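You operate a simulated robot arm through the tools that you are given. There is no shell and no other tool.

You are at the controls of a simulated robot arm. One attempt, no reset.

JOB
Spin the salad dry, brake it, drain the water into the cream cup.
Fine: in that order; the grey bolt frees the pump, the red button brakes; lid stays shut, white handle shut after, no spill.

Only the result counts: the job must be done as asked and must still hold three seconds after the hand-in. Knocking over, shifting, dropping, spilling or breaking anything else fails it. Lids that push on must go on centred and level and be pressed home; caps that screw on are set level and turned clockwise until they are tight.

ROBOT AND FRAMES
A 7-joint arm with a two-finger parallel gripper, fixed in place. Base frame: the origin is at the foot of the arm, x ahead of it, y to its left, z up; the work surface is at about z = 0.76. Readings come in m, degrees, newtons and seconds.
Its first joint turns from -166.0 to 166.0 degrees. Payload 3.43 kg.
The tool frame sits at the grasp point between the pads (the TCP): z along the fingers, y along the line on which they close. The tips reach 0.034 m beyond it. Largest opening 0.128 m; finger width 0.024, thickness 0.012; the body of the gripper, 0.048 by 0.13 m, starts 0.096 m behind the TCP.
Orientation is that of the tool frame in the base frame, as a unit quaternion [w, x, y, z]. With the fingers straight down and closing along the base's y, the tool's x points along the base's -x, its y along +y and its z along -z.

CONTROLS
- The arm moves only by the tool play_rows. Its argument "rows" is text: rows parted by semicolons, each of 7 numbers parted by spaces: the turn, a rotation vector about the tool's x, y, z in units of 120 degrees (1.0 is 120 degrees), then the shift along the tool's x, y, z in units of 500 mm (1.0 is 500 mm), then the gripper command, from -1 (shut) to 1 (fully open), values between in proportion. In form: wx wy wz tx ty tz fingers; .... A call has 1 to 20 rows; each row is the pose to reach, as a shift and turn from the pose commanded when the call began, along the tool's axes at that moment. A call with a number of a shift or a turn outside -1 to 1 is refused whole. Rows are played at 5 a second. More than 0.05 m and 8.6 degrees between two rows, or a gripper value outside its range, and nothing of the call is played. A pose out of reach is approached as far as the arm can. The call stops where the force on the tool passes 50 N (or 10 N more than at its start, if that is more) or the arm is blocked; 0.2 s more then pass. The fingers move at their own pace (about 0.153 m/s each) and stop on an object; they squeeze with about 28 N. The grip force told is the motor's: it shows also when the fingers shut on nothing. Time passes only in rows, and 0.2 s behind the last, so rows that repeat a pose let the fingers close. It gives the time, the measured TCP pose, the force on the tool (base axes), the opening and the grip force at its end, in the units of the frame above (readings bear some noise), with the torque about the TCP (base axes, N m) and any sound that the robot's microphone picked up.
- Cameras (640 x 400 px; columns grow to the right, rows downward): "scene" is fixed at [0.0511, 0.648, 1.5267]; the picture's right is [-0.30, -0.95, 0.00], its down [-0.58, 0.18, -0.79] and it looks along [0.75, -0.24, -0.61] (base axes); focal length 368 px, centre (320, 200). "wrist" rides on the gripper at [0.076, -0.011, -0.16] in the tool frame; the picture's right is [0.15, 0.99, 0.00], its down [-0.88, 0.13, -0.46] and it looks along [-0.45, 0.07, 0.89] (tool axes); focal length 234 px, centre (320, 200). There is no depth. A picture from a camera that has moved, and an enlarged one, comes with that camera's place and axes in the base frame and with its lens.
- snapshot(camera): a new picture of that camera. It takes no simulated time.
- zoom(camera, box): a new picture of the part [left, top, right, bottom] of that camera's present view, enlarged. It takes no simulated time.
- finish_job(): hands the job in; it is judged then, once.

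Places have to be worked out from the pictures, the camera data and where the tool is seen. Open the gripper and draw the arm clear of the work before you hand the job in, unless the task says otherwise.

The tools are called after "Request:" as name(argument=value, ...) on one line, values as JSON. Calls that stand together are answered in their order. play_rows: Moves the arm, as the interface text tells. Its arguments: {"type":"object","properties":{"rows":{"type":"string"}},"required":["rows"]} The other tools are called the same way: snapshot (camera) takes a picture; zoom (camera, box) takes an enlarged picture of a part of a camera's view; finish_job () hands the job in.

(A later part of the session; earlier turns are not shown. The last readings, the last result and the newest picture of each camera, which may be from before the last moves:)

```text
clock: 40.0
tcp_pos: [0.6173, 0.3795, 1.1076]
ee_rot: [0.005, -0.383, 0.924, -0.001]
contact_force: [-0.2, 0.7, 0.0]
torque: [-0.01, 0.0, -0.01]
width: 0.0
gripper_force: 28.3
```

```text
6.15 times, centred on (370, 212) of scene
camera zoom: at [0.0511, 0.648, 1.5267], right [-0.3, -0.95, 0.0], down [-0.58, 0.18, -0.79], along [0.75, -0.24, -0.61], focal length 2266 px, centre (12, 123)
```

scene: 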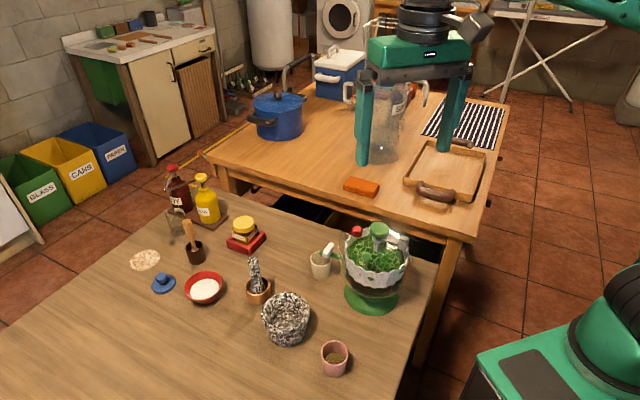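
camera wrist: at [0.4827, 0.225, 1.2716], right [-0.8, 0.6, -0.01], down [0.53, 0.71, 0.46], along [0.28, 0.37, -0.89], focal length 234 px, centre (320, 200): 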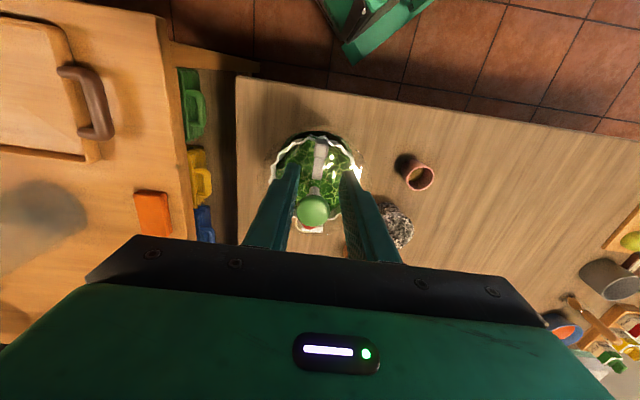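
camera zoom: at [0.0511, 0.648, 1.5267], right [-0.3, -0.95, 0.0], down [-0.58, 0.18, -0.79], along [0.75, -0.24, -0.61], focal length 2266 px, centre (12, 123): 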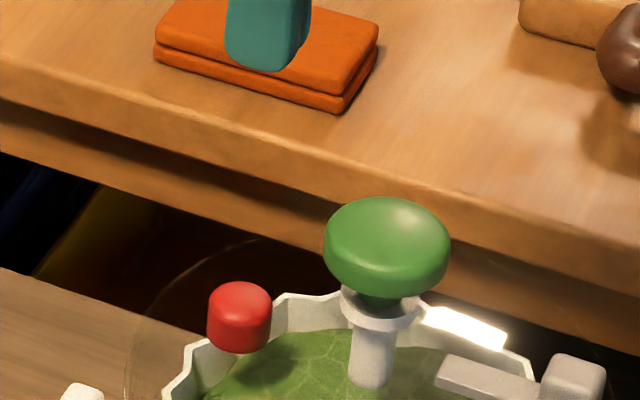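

The fingertips are aligned over the red button within about 2 mm. I'll descend to just above it and then press in small steps.

Request:
play_rows(rows="0 0 0 0.002 0 0.09 -1; 0 0 0 0.002 0 0.18 -1; 0 0 0 0.002 0 0.195 -1; 0 0 0 0.002 0 0.205 -1")

Request:
zoom(camera="scene", box=[320, 200, 420, 265])

```text
clock: 41.0
tcp_pos: [0.619, 0.3763, 1.0032]
ee_rot: [0.005, -0.383, 0.924, -0.001]
contact_force: [0.5, 0.1, 0.6]
torque: [0.03, -0.02, -0.01]
width: 0.0
gripper_force: 28.0
```

```text
6.15 times, centred on (370, 232) of scene
camera zoom: at [0.0511, 0.648, 1.5267], right [-0.3, -0.95, 0.0], down [-0.58, 0.18, -0.79], along [0.75, -0.24, -0.61], focal length 2266 px, centre (12, 0)
```

zoom: 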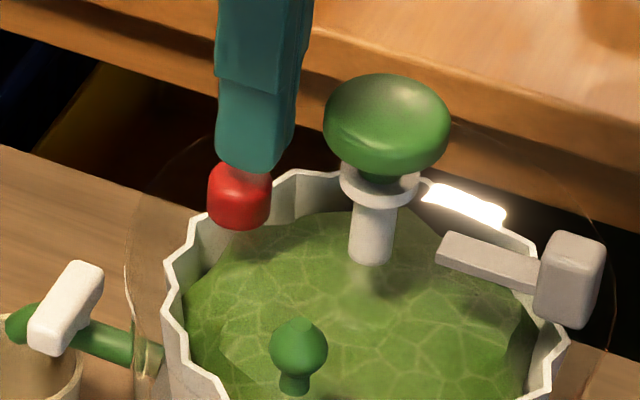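

The tip is just touching. I'll shift about 3 mm to centre it, then press in small steps and hold.

Request:
play_rows(rows="0 0 0 -0.005 0.003 0 -1; 0 0 0 -0.005 0.003 0.006 -1; 0 0 0 -0.005 0.003 0.012 -1; 0 0 0 -0.005 0.003 0.018 -1; 0 0 0 -0.005 0.003 0.018 -1")

Request:
zoom(camera="scene", box=[320, 200, 420, 265])

```text
clock: 42.2
tcp_pos: [0.6203, 0.3819, 0.995]
ee_rot: [0.005, -0.383, 0.924, -0.001]
contact_force: [-0.3, -0.1, 0.1]
torque: [0.02, -0.02, -0.01]
width: 0.0
gripper_force: 27.9
```

```text
6.15 times, centred on (370, 232) of scene
camera zoom: at [0.0511, 0.648, 1.5267], right [-0.3, -0.95, 0.0], down [-0.58, 0.18, -0.79], along [0.75, -0.24, -0.61], focal length 2266 px, centre (12, 0)
```

zoom: 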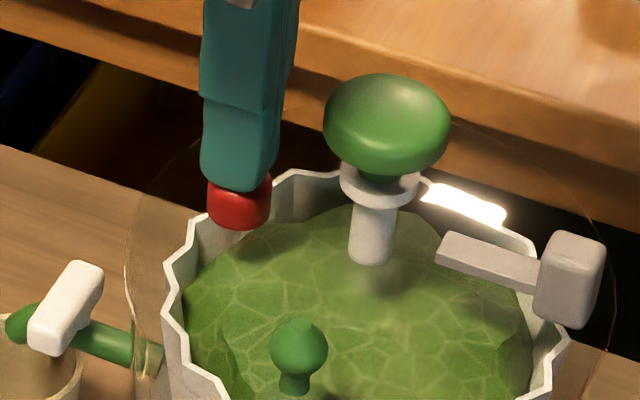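

Still no force at tip z = 0.961. I'll check the wrist view to see where the tip is relative to the button.

Request:
zoom(camera="wrist", box=[270, 120, 370, 220])

Request:
zoom(camera="scene", box=[340, 215, 380, 245])

```text
4.00 times, centred on (320, 170) of wrist
camera zoom: at [0.573, 0.3189, 1.1549], right [-0.8, 0.6, -0.01], down [0.53, 0.71, 0.46], along [0.28, 0.37, -0.89], focal length 937 px, centre (320, 320)
```

zoom: 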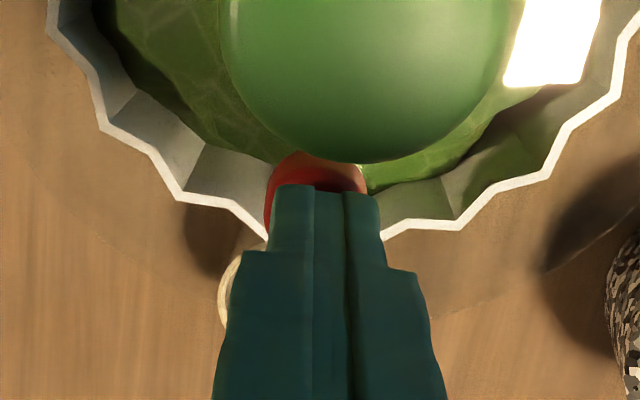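

```text
13.33 times, centred on (360, 230) of scene
camera zoom: at [0.0511, 0.648, 1.5267], right [-0.3, -0.95, 0.0], down [-0.58, 0.18, -0.79], along [0.75, -0.24, -0.61], focal length 4910 px, centre (-213, -200)
```

zoom: 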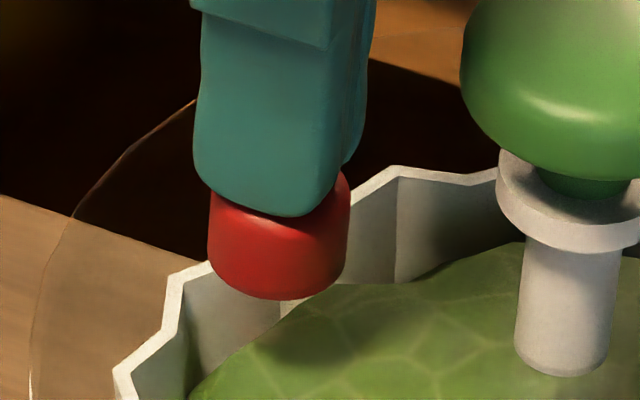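

The tip is centred just above the button with a small gap. I'll continue pressing down in small steps.

Request:
play_rows(rows="0 0 0 0 0 0.006 -1; 0 0 0 0 0 0.012 -1; 0 0 0 0 0 0.012 -1")

```text
clock: 43.0
tcp_pos: [0.6205, 0.3818, 0.9895]
ee_rot: [0.005, -0.383, 0.924, -0.001]
contact_force: [-0.1, 1.0, 1.2]
torque: [-0.02, 0.02, 0.03]
width: 0.0
gripper_force: 28.8
heard: click
```

I heard a click, so the brake has engaged. I'll press slightly further and hold about 2 s so the basket stops.

Request:
play_rows(rows="0 0 0 0 0 0.006 -1; 0 0 0 0 0 0.006 -1; 0 0 0 0 0 0.006 -1; 0 0 0 0 0 0.006 -1; 0 0 0 0 0 0.006 -1; 0 0 0 0 0 0.006 -1; 0 0 0 0 0 0.006 -1; 0 0 0 0 0 0.006 -1; 0 0 0 0 0 0.006 -1; 0 0 0 0 0 0.006 -1")

Request:
zoom(camera="scene", box=[335, 215, 425, 315])

Request:
play_rows(rows="0 0 0 0 0 0 -1; 0 0 0 0 0 0 -1; 0 0 0 0 0 0 -1")

Request:
zoom(camera="scene", box=[335, 215, 425, 315])

```text
clock: 45.2
tcp_pos: [0.6202, 0.3813, 0.9851]
ee_rot: [0.005, -0.383, 0.924, -0.001]
contact_force: [3.8, 0.5, 12.5]
torque: [-0.03, -0.1, 0.03]
width: 0.0
gripper_force: 27.9
```

```text
4.00 times, centred on (380, 265) of scene
camera zoom: at [0.0511, 0.648, 1.5267], right [-0.3, -0.95, 0.0], down [-0.58, 0.18, -0.79], along [0.75, -0.24, -0.61], focal length 1473 px, centre (80, -60)
```

zoom: 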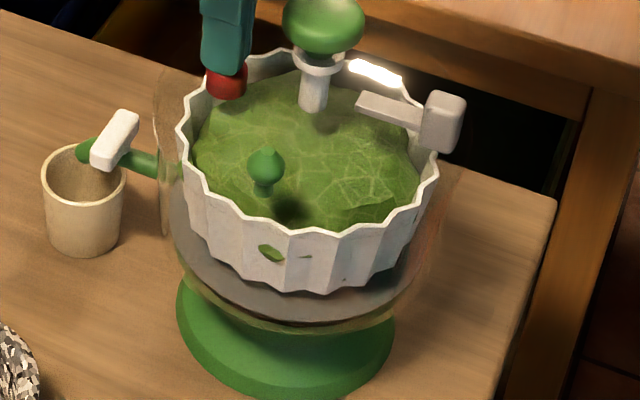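

```text
clock: 46.0
tcp_pos: [0.6197, 0.3818, 0.9859]
ee_rot: [0.005, -0.383, 0.924, -0.002]
contact_force: [3.0, 1.3, 12.6]
torque: [0.01, -0.06, -0.04]
width: 0.0
gripper_force: 27.8
```

```text
4.00 times, centred on (380, 265) of scene
camera zoom: at [0.0511, 0.648, 1.5267], right [-0.3, -0.95, 0.0], down [-0.58, 0.18, -0.79], along [0.75, -0.24, -0.61], focal length 1473 px, centre (80, -60)
```

zoom: 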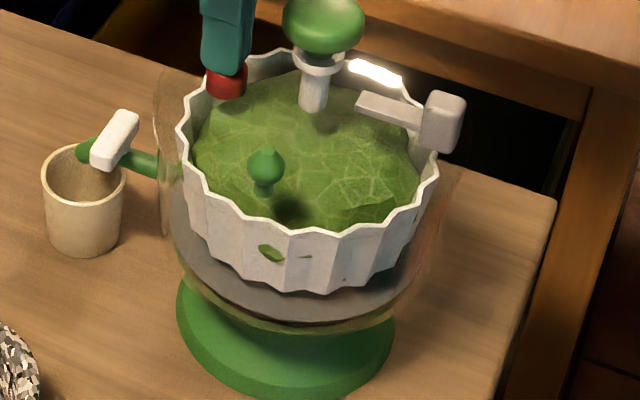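

The basket is fully stopped and the two frames are identical. I'll release the button, rise, and check that the basket stays stopped while viewing the tap handle.

Request:
play_rows(rows="0 0 0 0 0 -0.03 -1; 0 0 0 0 0 -0.1 -1; 0 0 0 0 0 -0.2 -1; 0 0 0 0 0 -0.24 -1; 0 0 0 0 0 -0.24 -1")

Request:
zoom(camera="scene", box=[335, 215, 425, 315])

Request:
zoom(camera="wrist", box=[240, 100, 400, 260])

```text
clock: 47.2
tcp_pos: [0.6203, 0.3788, 1.107]
ee_rot: [0.005, -0.383, 0.924, -0.001]
contact_force: [0.5, -1.5, -0.2]
torque: [0.02, 0.03, 0.0]
width: 0.0001
gripper_force: 28.0
```

```text
4.00 times, centred on (380, 265) of scene
camera zoom: at [0.0511, 0.648, 1.5267], right [-0.3, -0.95, 0.0], down [-0.58, 0.18, -0.79], along [0.75, -0.24, -0.61], focal length 1473 px, centre (80, -60)
```

zoom: 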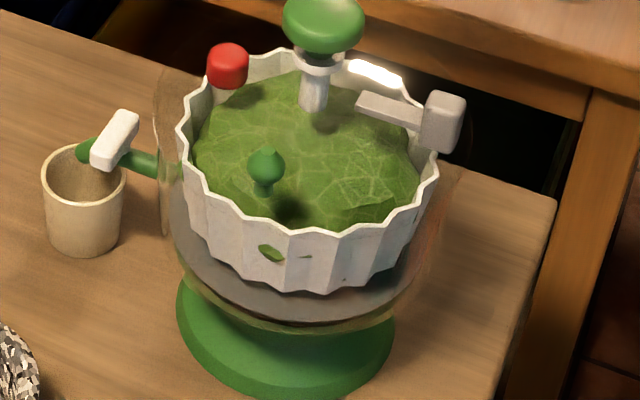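

```text
2.50 times, centred on (320, 180) of wrist
camera zoom: at [0.5733, 0.3172, 1.266], right [-0.8, 0.6, -0.01], down [0.53, 0.71, 0.46], along [0.28, 0.37, -0.89], focal length 585 px, centre (320, 250)
```

zoom: 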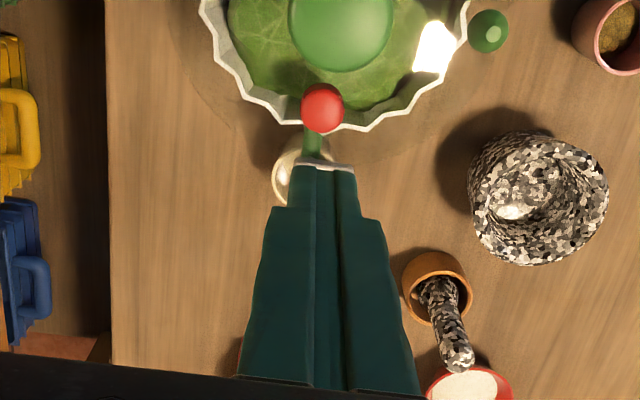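

The basket is still stopped and the button has popped back. Next I'll move above the tap handle with the fingers open for an unobstructed view.

Request:
play_rows(rows="0 0 0 -0.045 0.008 0 -0.3; 0 0 0 -0.09 0.016 0 0.2; 0 0 0 -0.126 0.024 0.04 0.4; 0 0 0 -0.126 0.024 0.094 0.4; 0 0 0 -0.126 0.024 0.094 0.4")

Request:
snapshot(camera="wrist")

Request:
zoom(camera="wrist", box=[265, 90, 375, 190])

Request:
zoom(camera="scene", box=[300, 230, 360, 280])

```text
clock: 48.4
tcp_pos: [0.6557, 0.433, 1.0603]
ee_rot: [0.005, -0.382, 0.924, -0.001]
contact_force: [0.3, -0.4, 0.4]
torque: [0.03, 0.01, 0.01]
width: 0.0894
gripper_force: 0.1
```

```text
taken
camera wrist: at [0.6085, 0.3712, 1.2203], right [-0.8, 0.6, -0.01], down [0.53, 0.71, 0.46], along [0.28, 0.37, -0.89], focal length 234 px, centre (320, 200)
```

wrist: 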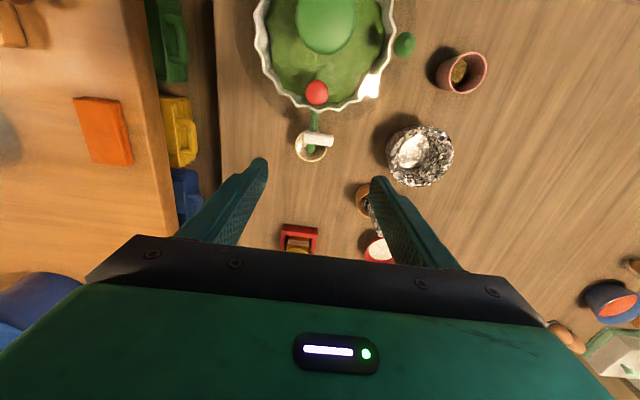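

```text
4.00 times, centred on (320, 140) of wrist
camera zoom: at [0.6085, 0.3712, 1.2203], right [-0.8, 0.6, -0.01], down [0.53, 0.71, 0.46], along [0.28, 0.37, -0.89], focal length 937 px, centre (320, 440)
```

zoom: 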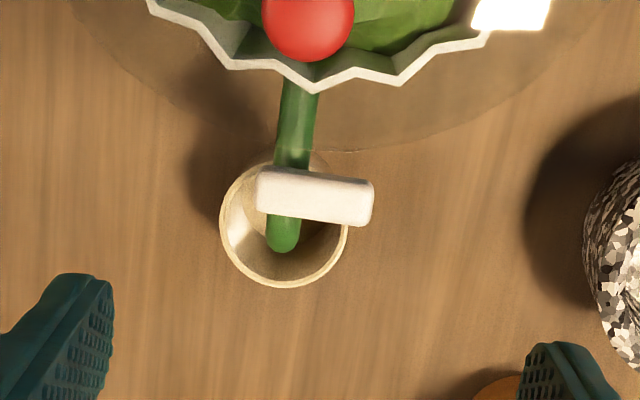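

```text
8.00 times, centred on (330, 255) of scene
camera zoom: at [0.0511, 0.648, 1.5267], right [-0.3, -0.95, 0.0], down [-0.58, 0.18, -0.79], along [0.75, -0.24, -0.61], focal length 2946 px, centre (240, -240)
```

zoom: 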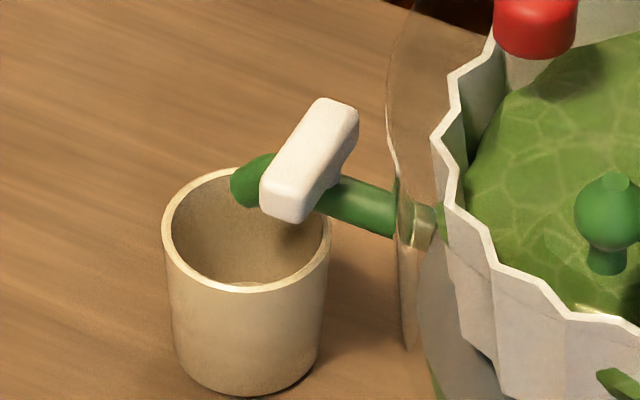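

The tap bar looks like a lever lying at 138°, pivoting on the spout at about (0.662, 0.425), with its long end pointing away at 138° and a centre height of about 0.878. Space between the bar and the bowl wall is tight. So I'll turn the gripper to close along the spout axis and lean it away on the free side, starting with the yaw here at a safe height.

Request:
play_rows(rows="0 0 -0.0646 0 0 -0.01 0.2; 0 0 -0.129 0 0 -0.02 0; 0 0 -0.194 0 0 -0.03 -0.2; 0 0 -0.258 0 0 -0.03 -0.3; 0 0 -0.323 0 0 -0.03 -0.3; 0 0 -0.388 0 0 -0.03 -0.3; 0 0 -0.452 0 0 -0.03 -0.3; 0 0 -0.517 0 0 -0.03 -0.3; 0 0 -0.581 0 0 -0.03 -0.3; 0 0 -0.646 0 0 -0.03 -0.3; 0 0 -0.711 0 0 -0.03 -0.3; 0 0 -0.775 0 0 -0.03 -0.3; 0 0 -0.775 0 0 -0.03 -0.3")

Request:
snapshot(camera="scene")

```text
clock: 51.2
tcp_pos: [0.6547, 0.4358, 1.075]
ee_rot: [-0.003, 0.934, -0.358, 0.005]
contact_force: [-0.7, -0.6, -0.3]
torque: [0.05, 0.0, 0.01]
width: 0.0449
gripper_force: 0.1
```

```text
taken
```

scene: 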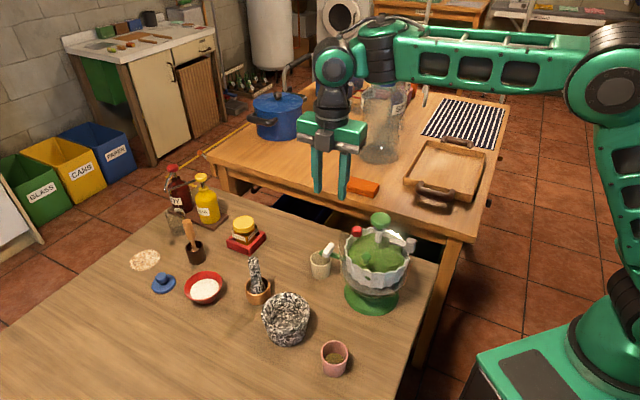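

The yaw worked. Next I'll tilt the gripper 30° about its closing axis, leaning its body away on the lever side, and move back to a pre-approach position.

Request:
play_rows(rows="0 0.0625 0 -0.021 0.0016 0 -0.3; 0 0.125 0 -0.042 0.0032 0 -0.3; 0 0.1875 0 -0.063 0.005 0.03 -0.3; 0 0.25 0 -0.0847 0.0064 0.06 -0.3; 0 0.25 0 -0.0847 0.0064 0.09 -0.3; 0 0.25 0 -0.0847 0.0064 0.09 -0.3")

Request:
snapshot(camera="wrist")

Request:
zoom(camera="wrist", box=[240, 60, 400, 200])

Request:
zoom(camera="scene", box=[270, 170, 430, 300])

```text
clock: 52.6
tcp_pos: [0.6225, 0.4622, 1.0305]
ee_rot: [0.09, 0.901, -0.347, 0.246]
contact_force: [-0.1, 0.2, -0.7]
torque: [0.0, 0.02, 0.01]
width: 0.0448
gripper_force: 0.0
```

```text
taken
camera wrist: at [0.618, 0.4787, 1.207], right [-0.57, -0.82, 0.07], down [-0.82, 0.57, -0.05], along [0.01, -0.08, -1.0], focal length 234 px, centre (320, 200)
```

wrist: 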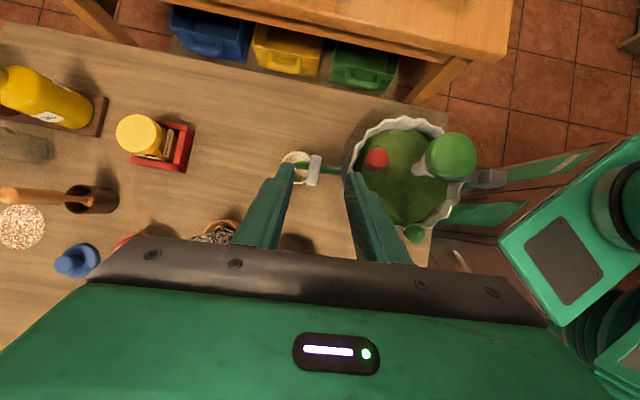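

```text
2.86 times, centred on (320, 130) of wrist
camera zoom: at [0.618, 0.4787, 1.207], right [-0.57, -0.82, 0.07], down [-0.82, 0.57, -0.05], along [0.01, -0.08, -1.0], focal length 669 px, centre (320, 400)
```

zoom: 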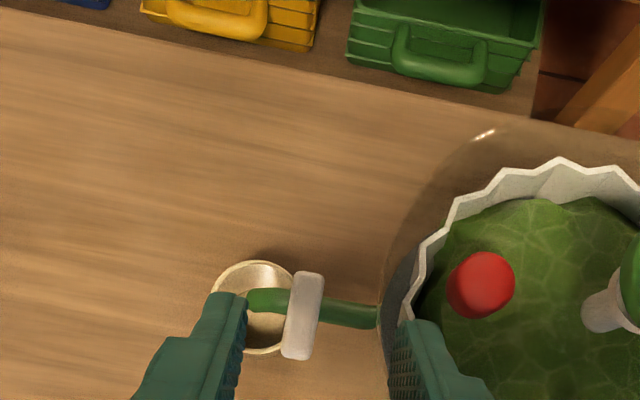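

```text
3.08 times, centred on (350, 235) of scene
camera zoom: at [0.0511, 0.648, 1.5267], right [-0.3, -0.95, 0.0], down [-0.58, 0.18, -0.79], along [0.75, -0.24, -0.61], focal length 1133 px, centre (228, 92)
```

zoom: 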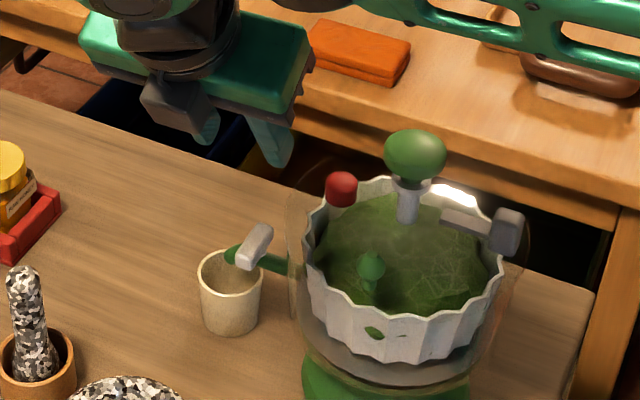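

The view shows the bar at about (0.657, 0.432), parallel to the finger pads and centred between them. I'll narrow the fingers to 28 mm and lower to just before the lever's free end.

Request:
play_rows(rows="0 0 0 0 0 0 -0.56; 0 0 0 -0.0268 0.0005 0.0516 -0.56; 0 0 0 -0.0535 0.001 0.1031 -0.56; 0 0 0 -0.0803 0.0015 0.1547 -0.56; 0 0 0 -0.0803 0.0015 0.1547 -0.56")

Request:
zoom(camera="wrist", box=[260, 90, 400, 210])

Request:
zoom(camera="scene", box=[290, 200, 390, 290])

```text
clock: 53.8
tcp_pos: [0.6263, 0.4567, 0.9437]
ee_rot: [0.09, 0.901, -0.347, 0.246]
contact_force: [-0.6, -0.5, -0.7]
torque: [0.0, -0.01, 0.02]
width: 0.0282
gripper_force: 0.1
```

```text
3.33 times, centred on (330, 150) of wrist
camera zoom: at [0.6214, 0.4748, 1.1208], right [-0.57, -0.82, 0.07], down [-0.82, 0.57, -0.05], along [0.01, -0.08, -1.0], focal length 781 px, centre (287, 367)
```

zoom: 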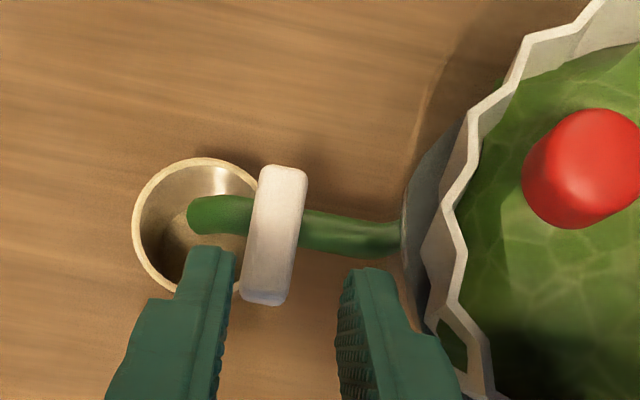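

```text
4.44 times, centred on (340, 245) of scene
camera zoom: at [0.0511, 0.648, 1.5267], right [-0.3, -0.95, 0.0], down [-0.58, 0.18, -0.79], along [0.75, -0.24, -0.61], focal length 1636 px, centre (231, 0)
```

zoom: 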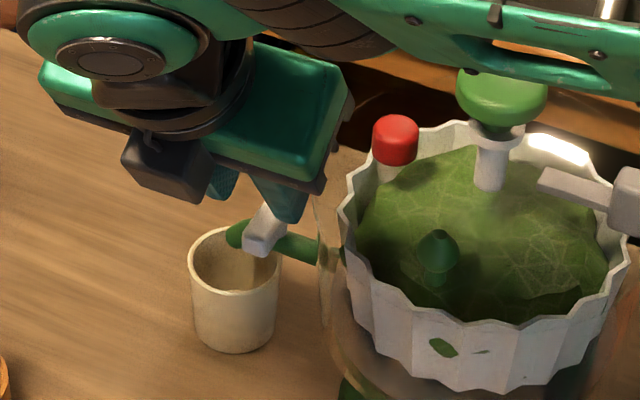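

The bar is about 4 mm further outward than the finger mid-plane. I'll shift that way and slide in along the tool axis so the fingertips straddle the lever.

Request:
play_rows(rows="0 0 0 0 -0.008 0 -0.56; 0 0 0 0 -0.008 0.03 -0.56; 0 0 0 0 -0.008 0.06 -0.56; 0 0 0 0 -0.008 0.08 -0.56; 0 0 0 0 -0.008 0.08 -0.56")

Request:
zoom(camera="wrist", box=[260, 110, 400, 230])

Request:
zoom(camera="scene", box=[300, 220, 370, 280])

```text
clock: 55.0
tcp_pos: [0.6439, 0.4477, 0.9081]
ee_rot: [0.09, 0.901, -0.347, 0.245]
contact_force: [-0.2, 0.7, 0.4]
torque: [0.0, -0.03, -0.01]
width: 0.0281
gripper_force: 0.1
```

```text
3.33 times, centred on (330, 170) of wrist
camera zoom: at [0.6391, 0.4646, 1.0852], right [-0.57, -0.82, 0.07], down [-0.82, 0.57, -0.05], along [0.01, -0.08, -1.0], focal length 781 px, centre (287, 300)
```

zoom: 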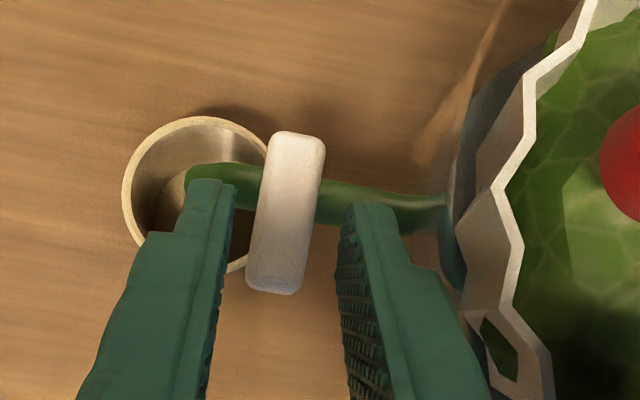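

```text
6.67 times, centred on (335, 250) of scene
camera zoom: at [0.0511, 0.648, 1.5267], right [-0.3, -0.95, 0.0], down [-0.58, 0.18, -0.79], along [0.75, -0.24, -0.61], focal length 2455 px, centre (220, -133)
```

zoom: 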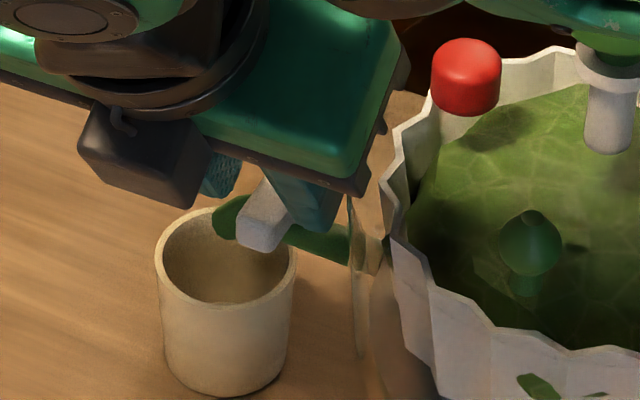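

The bar is centred between the fingers. I'll go 3 mm deeper and close in steps to find contact gently.

Request:
play_rows(rows="0 0 0 0 0 0.006 -0.6; 0 0 0 0 0 0.012 -0.68; 0 0 0 0 0 0.012 -0.74; 0 0 0 0 0 0.012 -0.74")

Request:
zoom(camera="wrist", box=[270, 110, 370, 210])

```text
clock: 56.0
tcp_pos: [0.645, 0.4457, 0.903]
ee_rot: [0.089, 0.901, -0.347, 0.245]
contact_force: [1.4, 2.1, 1.2]
torque: [0.03, -0.05, 0.01]
width: 0.0179
gripper_force: 1.1
```

```text
4.00 times, centred on (320, 160) of wrist
camera zoom: at [0.641, 0.463, 1.0804], right [-0.57, -0.82, 0.07], down [-0.82, 0.57, -0.05], along [0.01, -0.08, -1.0], focal length 937 px, centre (320, 360)
```

zoom: 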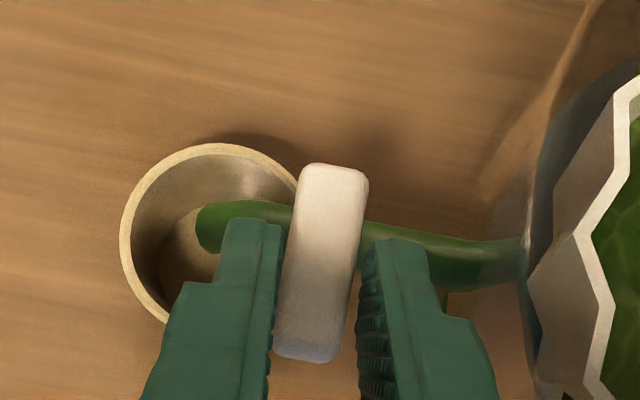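

The fingers are lightly touching the lever at a width of about 18 mm. I'll try an 8° clockwise turn about the vertical pivot and watch the forces.

Request:
play_rows(rows="-0.0168 0.0003 0.0288 0.0004 -0.0038 0.0002 -0.74; -0.0337 0.0006 0.0576 0.0008 -0.0076 0.0006 -0.74; -0.0337 0.0006 0.0576 0.0008 -0.0076 0.0006 -0.74")

Request:
zoom(camera="wrist", box=[270, 110, 370, 210])

```text
clock: 56.8
tcp_pos: [0.6493, 0.448, 0.9037]
ee_rot: [0.107, 0.874, -0.409, 0.238]
contact_force: [0.5, -1.1, -0.2]
torque: [-0.01, 0.0, 0.01]
width: 0.0166
gripper_force: 0.1
```

```text
4.00 times, centred on (320, 160) of wrist
camera zoom: at [0.6461, 0.4659, 1.0798], right [-0.68, -0.73, 0.07], down [-0.73, 0.68, -0.05], along [-0.01, -0.08, -1.0], focal length 937 px, centre (320, 360)
```

zoom: 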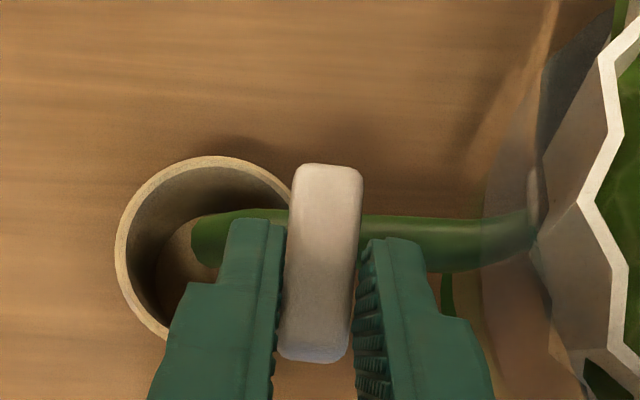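

The lever rotates about its vertical pivot with almost no resistance. I'll continue clockwise by another 30°, following the arc.

Request:
play_rows(rows="-0.0315 0.0005 0.0539 0.0009 -0.0068 0.0006 -0.74; -0.063 0.001 0.1078 0.0025 -0.0135 0.0016 -0.74; -0.0944 0.0014 0.1617 0.0048 -0.0198 0.003 -0.74; -0.1259 0.0019 0.2156 0.0079 -0.0257 0.0049 -0.74; -0.1259 0.0019 0.2156 0.0079 -0.0257 0.0049 -0.74")

Request:
zoom(camera="wrist", box=[260, 100, 380, 220])

Request:
zoom(camera="scene", box=[295, 210, 375, 290])

```text
clock: 58.0
tcp_pos: [0.6604, 0.4521, 0.9031]
ee_rot: [0.164, 0.738, -0.622, 0.203]
contact_force: [3.3, 0.4, -0.1]
torque: [0.03, -0.13, 0.11]
width: 0.0187
gripper_force: 1.7
```

```text
3.33 times, centred on (320, 160) of wrist
camera zoom: at [0.6678, 0.469, 1.08], right [-0.95, -0.29, 0.07], down [-0.3, 0.95, -0.05], along [-0.05, -0.07, -1.0], focal length 781 px, centre (320, 333)
```

zoom: 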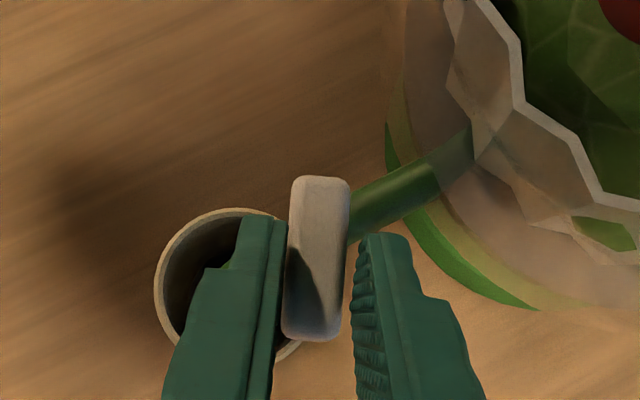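

```text
5.00 times, centred on (335, 250) of scene
camera zoom: at [0.0511, 0.648, 1.5267], right [-0.3, -0.95, 0.0], down [-0.58, 0.18, -0.79], along [0.75, -0.24, -0.61], focal length 1841 px, centre (245, -50)
```

zoom: 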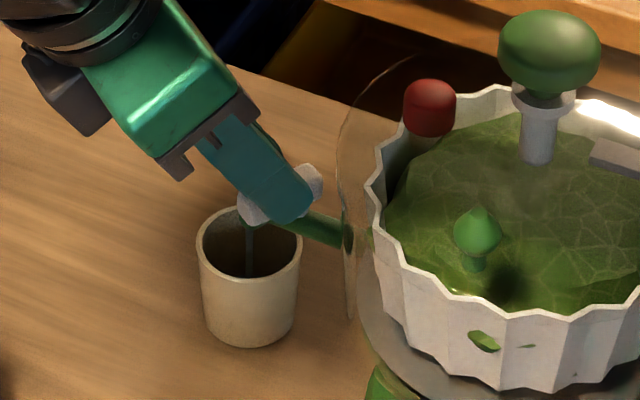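

A water stream is already running from the spout into the cup. I'll hold this opening and watch the level closely.

Request:
play_rows(rows="0 0 0 0 0 0 -0.74; 0 0 0 0 0 0 -0.74; 0 0 0 0 0 0 -0.74; 0 0 0 0 0 0 -0.74")

Request:
zoom(camera="scene", box=[300, 230, 400, 320])

Request:
zoom(camera="wrist", box=[270, 140, 350, 220])

```text
clock: 59.0
tcp_pos: [0.66, 0.4526, 0.9041]
ee_rot: [0.164, 0.739, -0.621, 0.203]
contact_force: [3.6, 1.8, 2.3]
torque: [0.02, -0.1, 0.09]
width: 0.0187
gripper_force: 2.2
```

```text
4.44 times, centred on (350, 275) of scene
camera zoom: at [0.0511, 0.648, 1.5267], right [-0.3, -0.95, 0.0], down [-0.58, 0.18, -0.79], along [0.75, -0.24, -0.61], focal length 1636 px, centre (187, -133)
```

zoom: 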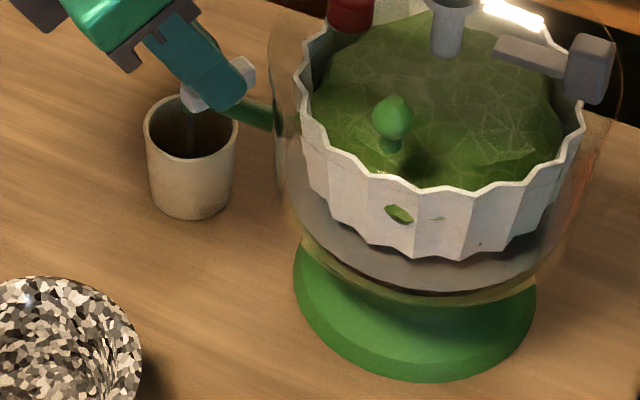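

```text
5.00 times, centred on (310, 180) of wrist
camera zoom: at [0.6677, 0.4692, 1.0797], right [-0.95, -0.3, 0.07], down [-0.3, 0.95, -0.05], along [-0.05, -0.07, -1.0], focal length 1171 px, centre (370, 300)
```

zoom: 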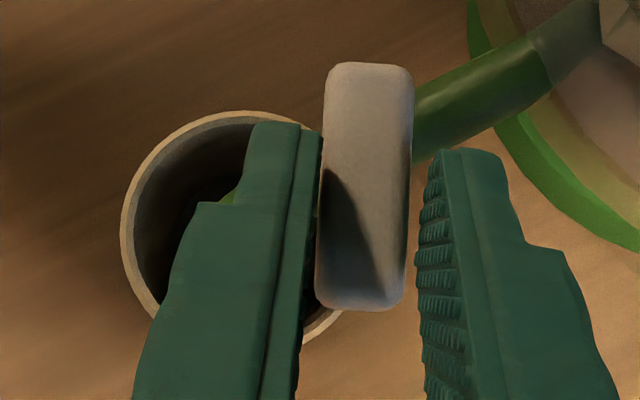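

The flow has started. I'll zoom in on the cup to judge its level.

Request:
zoom(camera="scene", box=[328, 246, 358, 282])

Request:
play_rows(rows="0 0 0 0 0 0 -0.74; 0 0 0 0 0 0 -0.74; 0 0 0 0 0 0 -0.74; 0 0 0 0 0 0 -0.74; 0 0 0 0 0 0 -0.74; 0 0 0 0 0 0 -0.74; 0 0 0 0 0 0 -0.74; 0 0 0 0 0 0 -0.74; 0 0 0 0 0 0 -0.74")

Request:
zoom(camera="scene", box=[328, 246, 358, 282])

Request:
zoom(camera="scene", box=[300, 230, 400, 320])

```text
11.11 times, centred on (343, 264) of scene
camera zoom: at [0.0511, 0.648, 1.5267], right [-0.3, -0.95, 0.0], down [-0.58, 0.18, -0.79], along [0.75, -0.24, -0.61], focal length 4091 px, centre (64, -511)
```

zoom: 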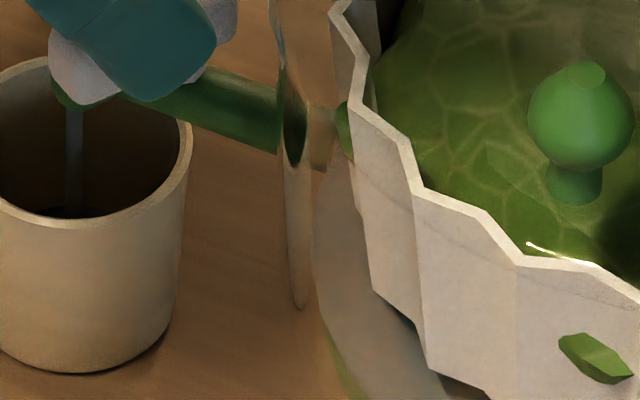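

```text
clock: 61.0
tcp_pos: [0.6606, 0.4536, 0.9039]
ee_rot: [0.164, 0.739, -0.621, 0.203]
contact_force: [3.5, 1.8, 1.5]
torque: [0.06, -0.07, 0.1]
width: 0.0182
gripper_force: 1.9
```

```text
11.11 times, centred on (343, 264) of scene
camera zoom: at [0.0511, 0.648, 1.5267], right [-0.3, -0.95, 0.0], down [-0.58, 0.18, -0.79], along [0.75, -0.24, -0.61], focal length 4091 px, centre (64, -511)
```

zoom: 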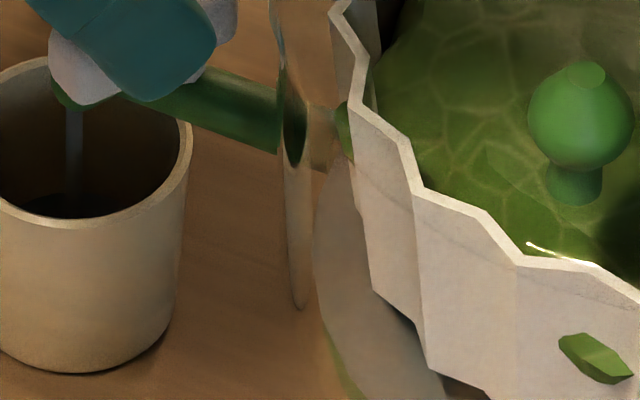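

```text
4.44 times, centred on (350, 275) of scene
camera zoom: at [0.0511, 0.648, 1.5267], right [-0.3, -0.95, 0.0], down [-0.58, 0.18, -0.79], along [0.75, -0.24, -0.61], focal length 1636 px, centre (187, -133)
```

zoom: 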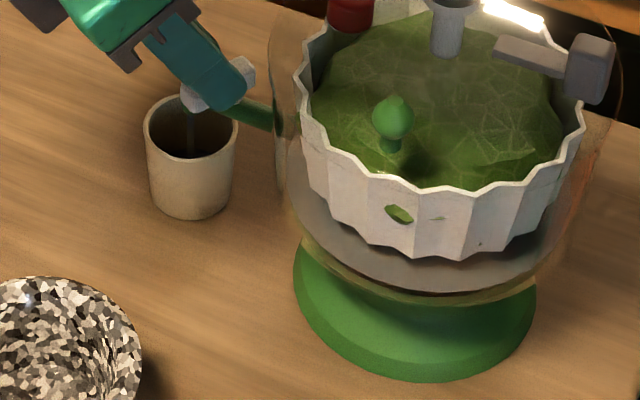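

The level rises slowly with a steady trickle. I'll open the lever another 15° to speed it up while staying able to close quickly.

Request:
play_rows(rows="-0.0315 0.0006 0.054 0.0006 -0.0071 0.0004 -0.74; -0.063 0.0012 0.108 0.002 -0.0141 0.0013 -0.74; -0.063 0.0012 0.108 0.002 -0.0141 0.0013 -0.74")

Request:
zoom(camera="scene", box=[310, 240, 358, 282])

Request:
zoom(camera="wrist", box=[260, 100, 380, 220])

```text
clock: 61.8
tcp_pos: [0.6683, 0.4522, 0.9041]
ee_rot: [-0.19, -0.651, 0.713, -0.179]
contact_force: [1.1, 0.2, -0.4]
torque: [0.0, -0.02, 0.01]
width: 0.0169
gripper_force: 0.0
```

```text
9.52 times, centred on (334, 261) of scene
camera zoom: at [0.0511, 0.648, 1.5267], right [-0.3, -0.95, 0.0], down [-0.58, 0.18, -0.79], along [0.75, -0.24, -0.61], focal length 3507 px, centre (187, -381)
```

zoom: 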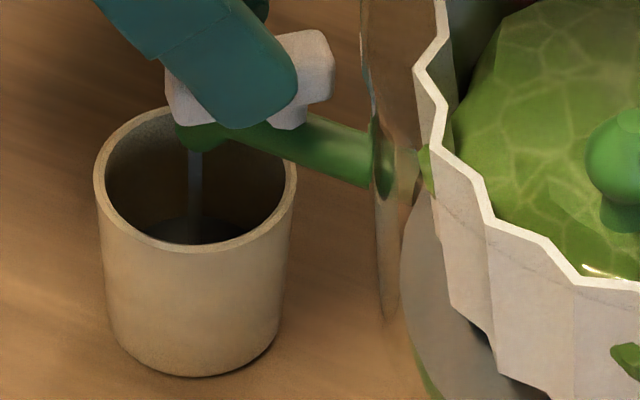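

```text
3.33 times, centred on (320, 160) of wrist
camera zoom: at [0.6798, 0.4665, 1.0801], right [-1.0, -0.04, 0.07], down [-0.04, 1.0, -0.05], along [-0.06, -0.06, -1.0], focal length 781 px, centre (320, 333)
```

zoom: 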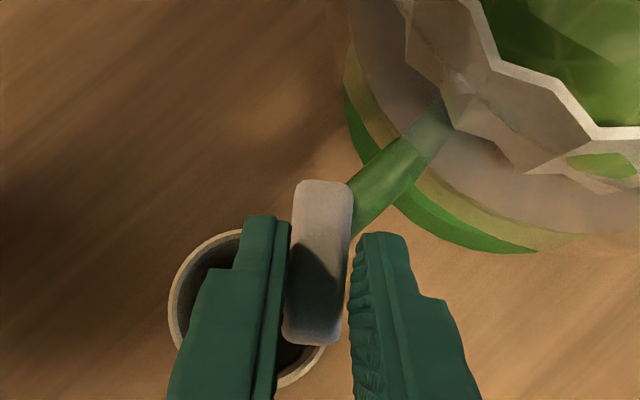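

The lever is now about 50° open, with water at the bottom of the cup. I'll hold and keep monitoring.

Request:
play_rows(rows="0 0 0 0 0 0 -0.74; 0 0 0 0 0 0 -0.74; 0 0 0 0 0 0 -0.74; 0 0 0 0 0 0 -0.74; 0 0 0 0 0 0 -0.74; 0 0 0 0 0 0 -0.74; 0 0 0 0 0 0 -0.74; 0 0 0 0 0 0 -0.74; 0 0 0 0 0 0 -0.74")

Request:
zoom(camera="scene", box=[310, 240, 358, 282])

Request:
zoom(camera="scene", box=[340, 240, 420, 320])

```text
clock: 63.8
tcp_pos: [0.6692, 0.4531, 0.9042]
ee_rot: [-0.19, -0.651, 0.712, -0.18]
contact_force: [1.1, 1.0, 0.3]
torque: [0.0, -0.01, 0.01]
width: 0.017
gripper_force: 1.0
```

```text
9.52 times, centred on (334, 261) of scene
camera zoom: at [0.0511, 0.648, 1.5267], right [-0.3, -0.95, 0.0], down [-0.58, 0.18, -0.79], along [0.75, -0.24, -0.61], focal length 3507 px, centre (187, -381)
```

zoom: 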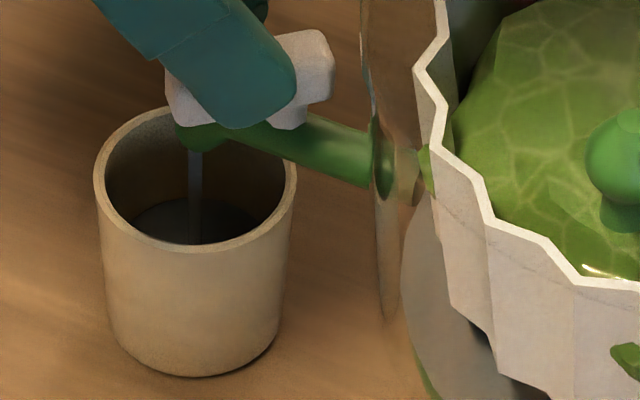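

```text
5.00 times, centred on (380, 280) of scene
camera zoom: at [0.0511, 0.648, 1.5267], right [-0.3, -0.95, 0.0], down [-0.58, 0.18, -0.79], along [0.75, -0.24, -0.61], focal length 1841 px, centre (20, -200)
```

zoom: 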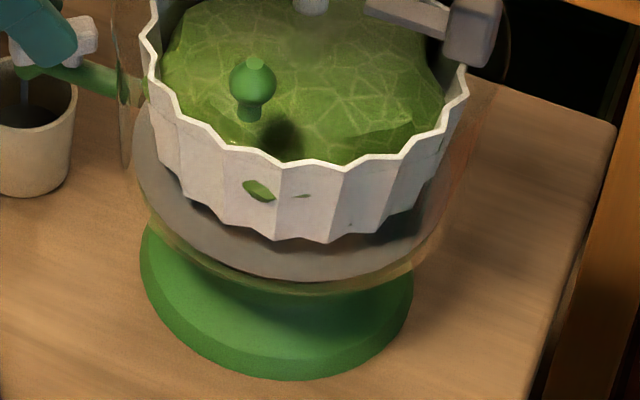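

The cup level is rising at a moderate rate and the bowl level is dropping. I'll keep holding and checking.

Request:
play_rows(rows="0 0 0 0 0 0 -0.74; 0 0 0 0 0 0 -0.74; 0 0 0 0 0 0 -0.74; 0 0 0 0 0 0 -0.74; 0 0 0 0 0 0 -0.74; 0 0 0 0 0 0 -0.74; 0 0 0 0 0 0 -0.74; 0 0 0 0 0 0 -0.74; 0 0 0 0 0 0 -0.74")

Request:
zoom(camera="scene", box=[310, 240, 358, 282])

Request:
zoom(camera="scene", box=[340, 240, 420, 320])

```text
clock: 65.8
tcp_pos: [0.6673, 0.4529, 0.9036]
ee_rot: [-0.189, -0.651, 0.712, -0.18]
contact_force: [0.1, 0.2, -0.1]
torque: [0.01, -0.04, 0.03]
width: 0.0169
gripper_force: 0.2
```

```text
9.52 times, centred on (334, 261) of scene
camera zoom: at [0.0511, 0.648, 1.5267], right [-0.3, -0.95, 0.0], down [-0.58, 0.18, -0.79], along [0.75, -0.24, -0.61], focal length 3507 px, centre (187, -381)
```

zoom: 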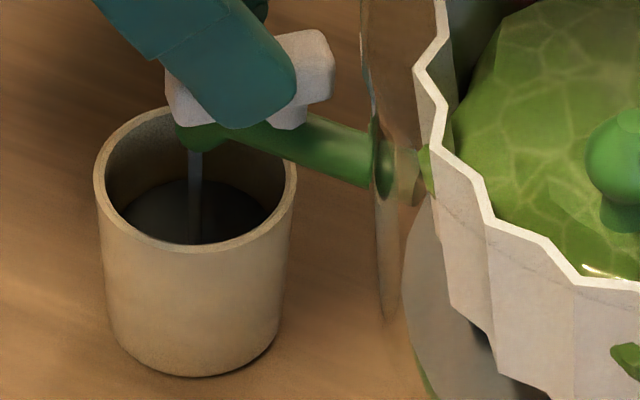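

```text
5.00 times, centred on (380, 280) of scene
camera zoom: at [0.0511, 0.648, 1.5267], right [-0.3, -0.95, 0.0], down [-0.58, 0.18, -0.79], along [0.75, -0.24, -0.61], focal length 1841 px, centre (20, -200)
```

zoom: 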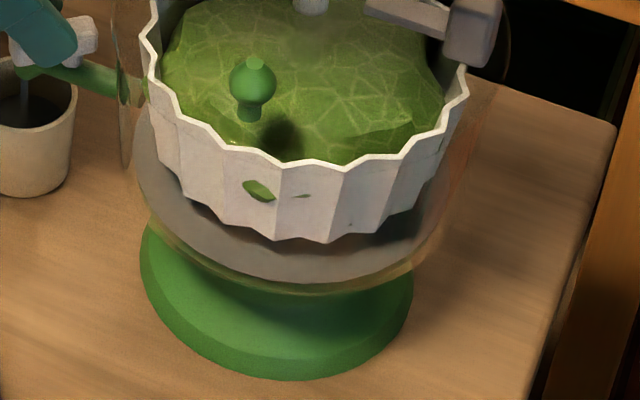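

The cup is about a third full. I'll continue for another 2 s and compare the bowl and cup levels.

Request:
play_rows(rows="0 0 0 0 0 0 -0.74; 0 0 0 0 0 0 -0.74; 0 0 0 0 0 0 -0.74; 0 0 0 0 0 0 -0.74; 0 0 0 0 0 0 -0.74; 0 0 0 0 0 0 -0.74; 0 0 0 0 0 0 -0.74; 0 0 0 0 0 0 -0.74; 0 0 0 0 0 0 -0.74")

Request:
zoom(camera="scene", box=[310, 240, 358, 282])

Request:
zoom(camera="scene", box=[340, 240, 420, 320])

```text
clock: 67.8
tcp_pos: [0.6694, 0.4536, 0.904]
ee_rot: [-0.19, -0.651, 0.712, -0.18]
contact_force: [0.6, -0.8, 0.0]
torque: [-0.01, -0.02, 0.05]
width: 0.017
gripper_force: 0.0
```

```text
9.52 times, centred on (334, 261) of scene
camera zoom: at [0.0511, 0.648, 1.5267], right [-0.3, -0.95, 0.0], down [-0.58, 0.18, -0.79], along [0.75, -0.24, -0.61], focal length 3507 px, centre (187, -381)
```

zoom: 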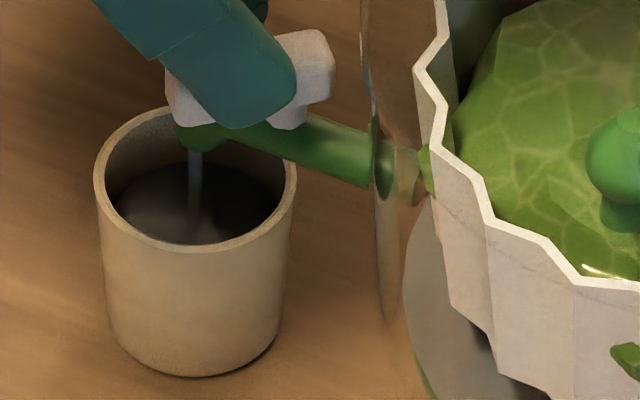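

```text
5.00 times, centred on (380, 280) of scene
camera zoom: at [0.0511, 0.648, 1.5267], right [-0.3, -0.95, 0.0], down [-0.58, 0.18, -0.79], along [0.75, -0.24, -0.61], focal length 1841 px, centre (20, -200)
```

zoom: 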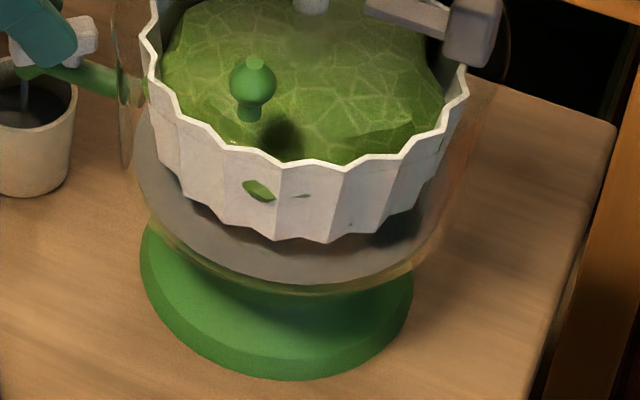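

The cup is roughly half full and the flow is slowing a little. I'll go on in shorter waits so I can close in time.

Request:
play_rows(rows="0 0 0 0 0 0 -0.74; 0 0 0 0 0 0 -0.74; 0 0 0 0 0 0 -0.74; 0 0 0 0 0 0 -0.74; 0 0 0 0 0 0 -0.74; 0 0 0 0 0 0 -0.74")

Request:
zoom(camera="scene", box=[310, 240, 358, 282])

Request:
zoom(camera="scene", box=[335, 260, 415, 320])

Request:
zoom(camera="wrist", box=[260, 60, 400, 220])

```text
clock: 69.2
tcp_pos: [0.6689, 0.4529, 0.9022]
ee_rot: [-0.19, -0.651, 0.712, -0.18]
contact_force: [0.1, -0.2, -0.8]
torque: [0.04, -0.03, 0.01]
width: 0.0169
gripper_force: 0.0
```

```text
9.52 times, centred on (334, 261) of scene
camera zoom: at [0.0511, 0.648, 1.5267], right [-0.3, -0.95, 0.0], down [-0.58, 0.18, -0.79], along [0.75, -0.24, -0.61], focal length 3507 px, centre (187, -381)
```

zoom: 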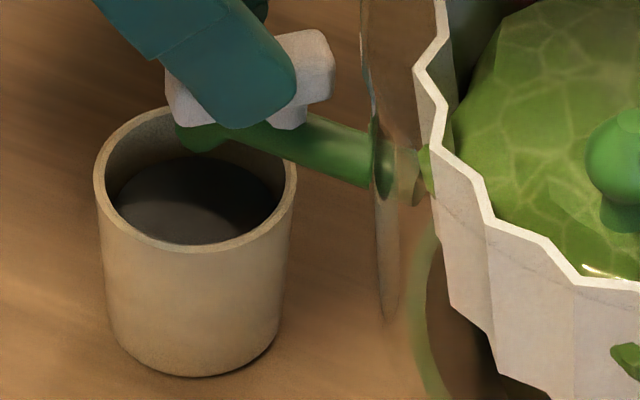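

```text
6.67 times, centred on (375, 290) of scene
camera zoom: at [0.0511, 0.648, 1.5267], right [-0.3, -0.95, 0.0], down [-0.58, 0.18, -0.79], along [0.75, -0.24, -0.61], focal length 2455 px, centre (-47, -400)
```

zoom: 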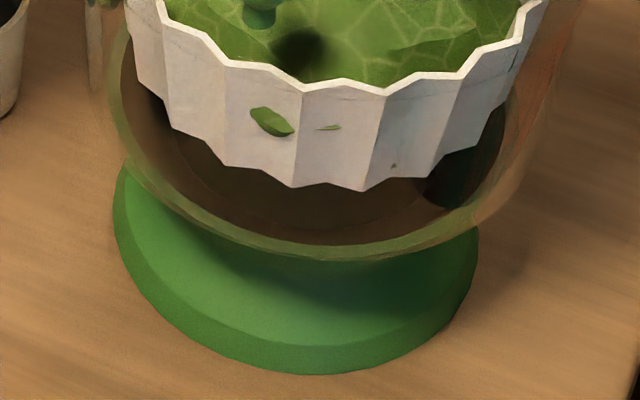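

```text
2.50 times, centred on (330, 140) of wrist
camera zoom: at [0.6797, 0.4667, 1.0801], right [-1.0, -0.04, 0.07], down [-0.04, 1.0, -0.05], along [-0.06, -0.06, -1.0], focal length 585 px, centre (295, 350)
```

zoom: 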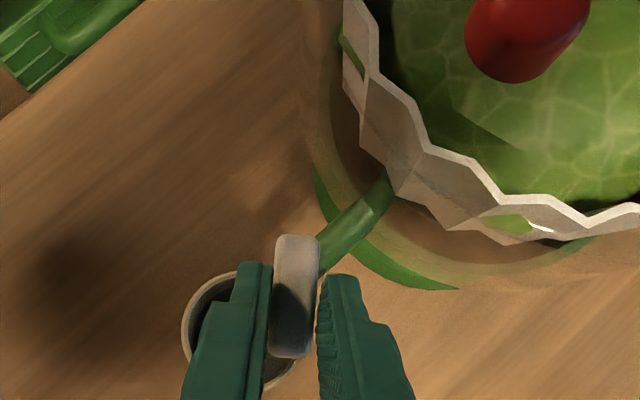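

The stream has stopped, the bowl is empty and the cup is about 60 % full with no spill. Now I'll turn the lever back counter-clockwise along the same arc to close it.

Request:
play_rows(rows="0 0 0 0 0 0 -0.74; 0 0 0 0 0 0 -0.74; 0.0316 -0.0006 -0.0538 0 0.0071 -0.0001 -0.74; 0.0631 -0.0011 -0.1077 0.0007 0.0141 0.0003 -0.74; 0.0947 -0.0017 -0.1615 0.0023 0.0209 0.0011 -0.74; 0.1263 -0.0023 -0.2154 0.0046 0.0275 0.0024 -0.74; 0.1578 -0.0028 -0.2692 0.0076 0.0337 0.0041 -0.74; 0.1894 -0.0034 -0.323 0.0113 0.0393 0.0062 -0.74; 0.1894 -0.0034 -0.323 0.0113 0.0393 0.0062 -0.74")

Request:
zoom(camera="wrist", box=[270, 110, 370, 210])

Request:
zoom(camera="scene", box=[310, 230, 370, 282])

```text
clock: 71.2
tcp_pos: [0.6488, 0.4466, 0.902]
ee_rot: [0.106, 0.874, -0.409, 0.239]
contact_force: [0.6, -0.1, -0.6]
torque: [-0.04, 0.04, 0.03]
width: 0.0165
gripper_force: 0.0
```

```text
4.00 times, centred on (320, 160) of wrist
camera zoom: at [0.6461, 0.4653, 1.0798], right [-0.68, -0.73, 0.06], down [-0.74, 0.67, -0.05], along [0.0, -0.08, -1.0], focal length 937 px, centre (320, 360)
```

zoom: 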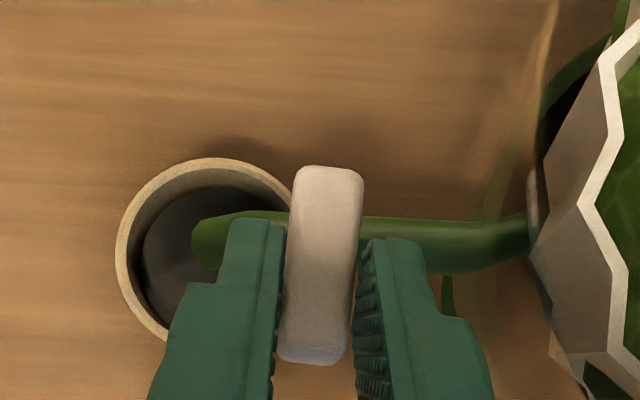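

```text
7.69 times, centred on (340, 256) of scene
camera zoom: at [0.0511, 0.648, 1.5267], right [-0.3, -0.95, 0.0], down [-0.58, 0.18, -0.79], along [0.75, -0.24, -0.61], focal length 2832 px, centre (166, -231)
```

zoom: 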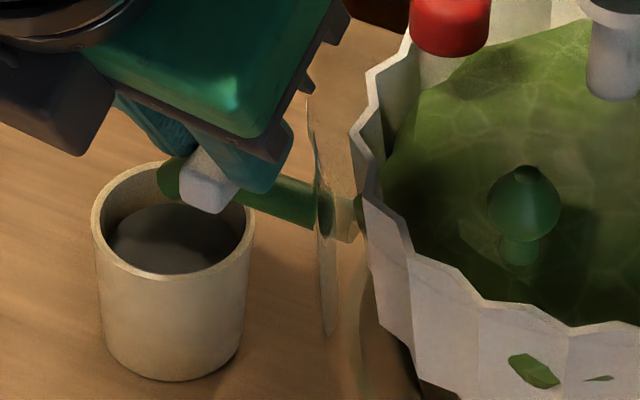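

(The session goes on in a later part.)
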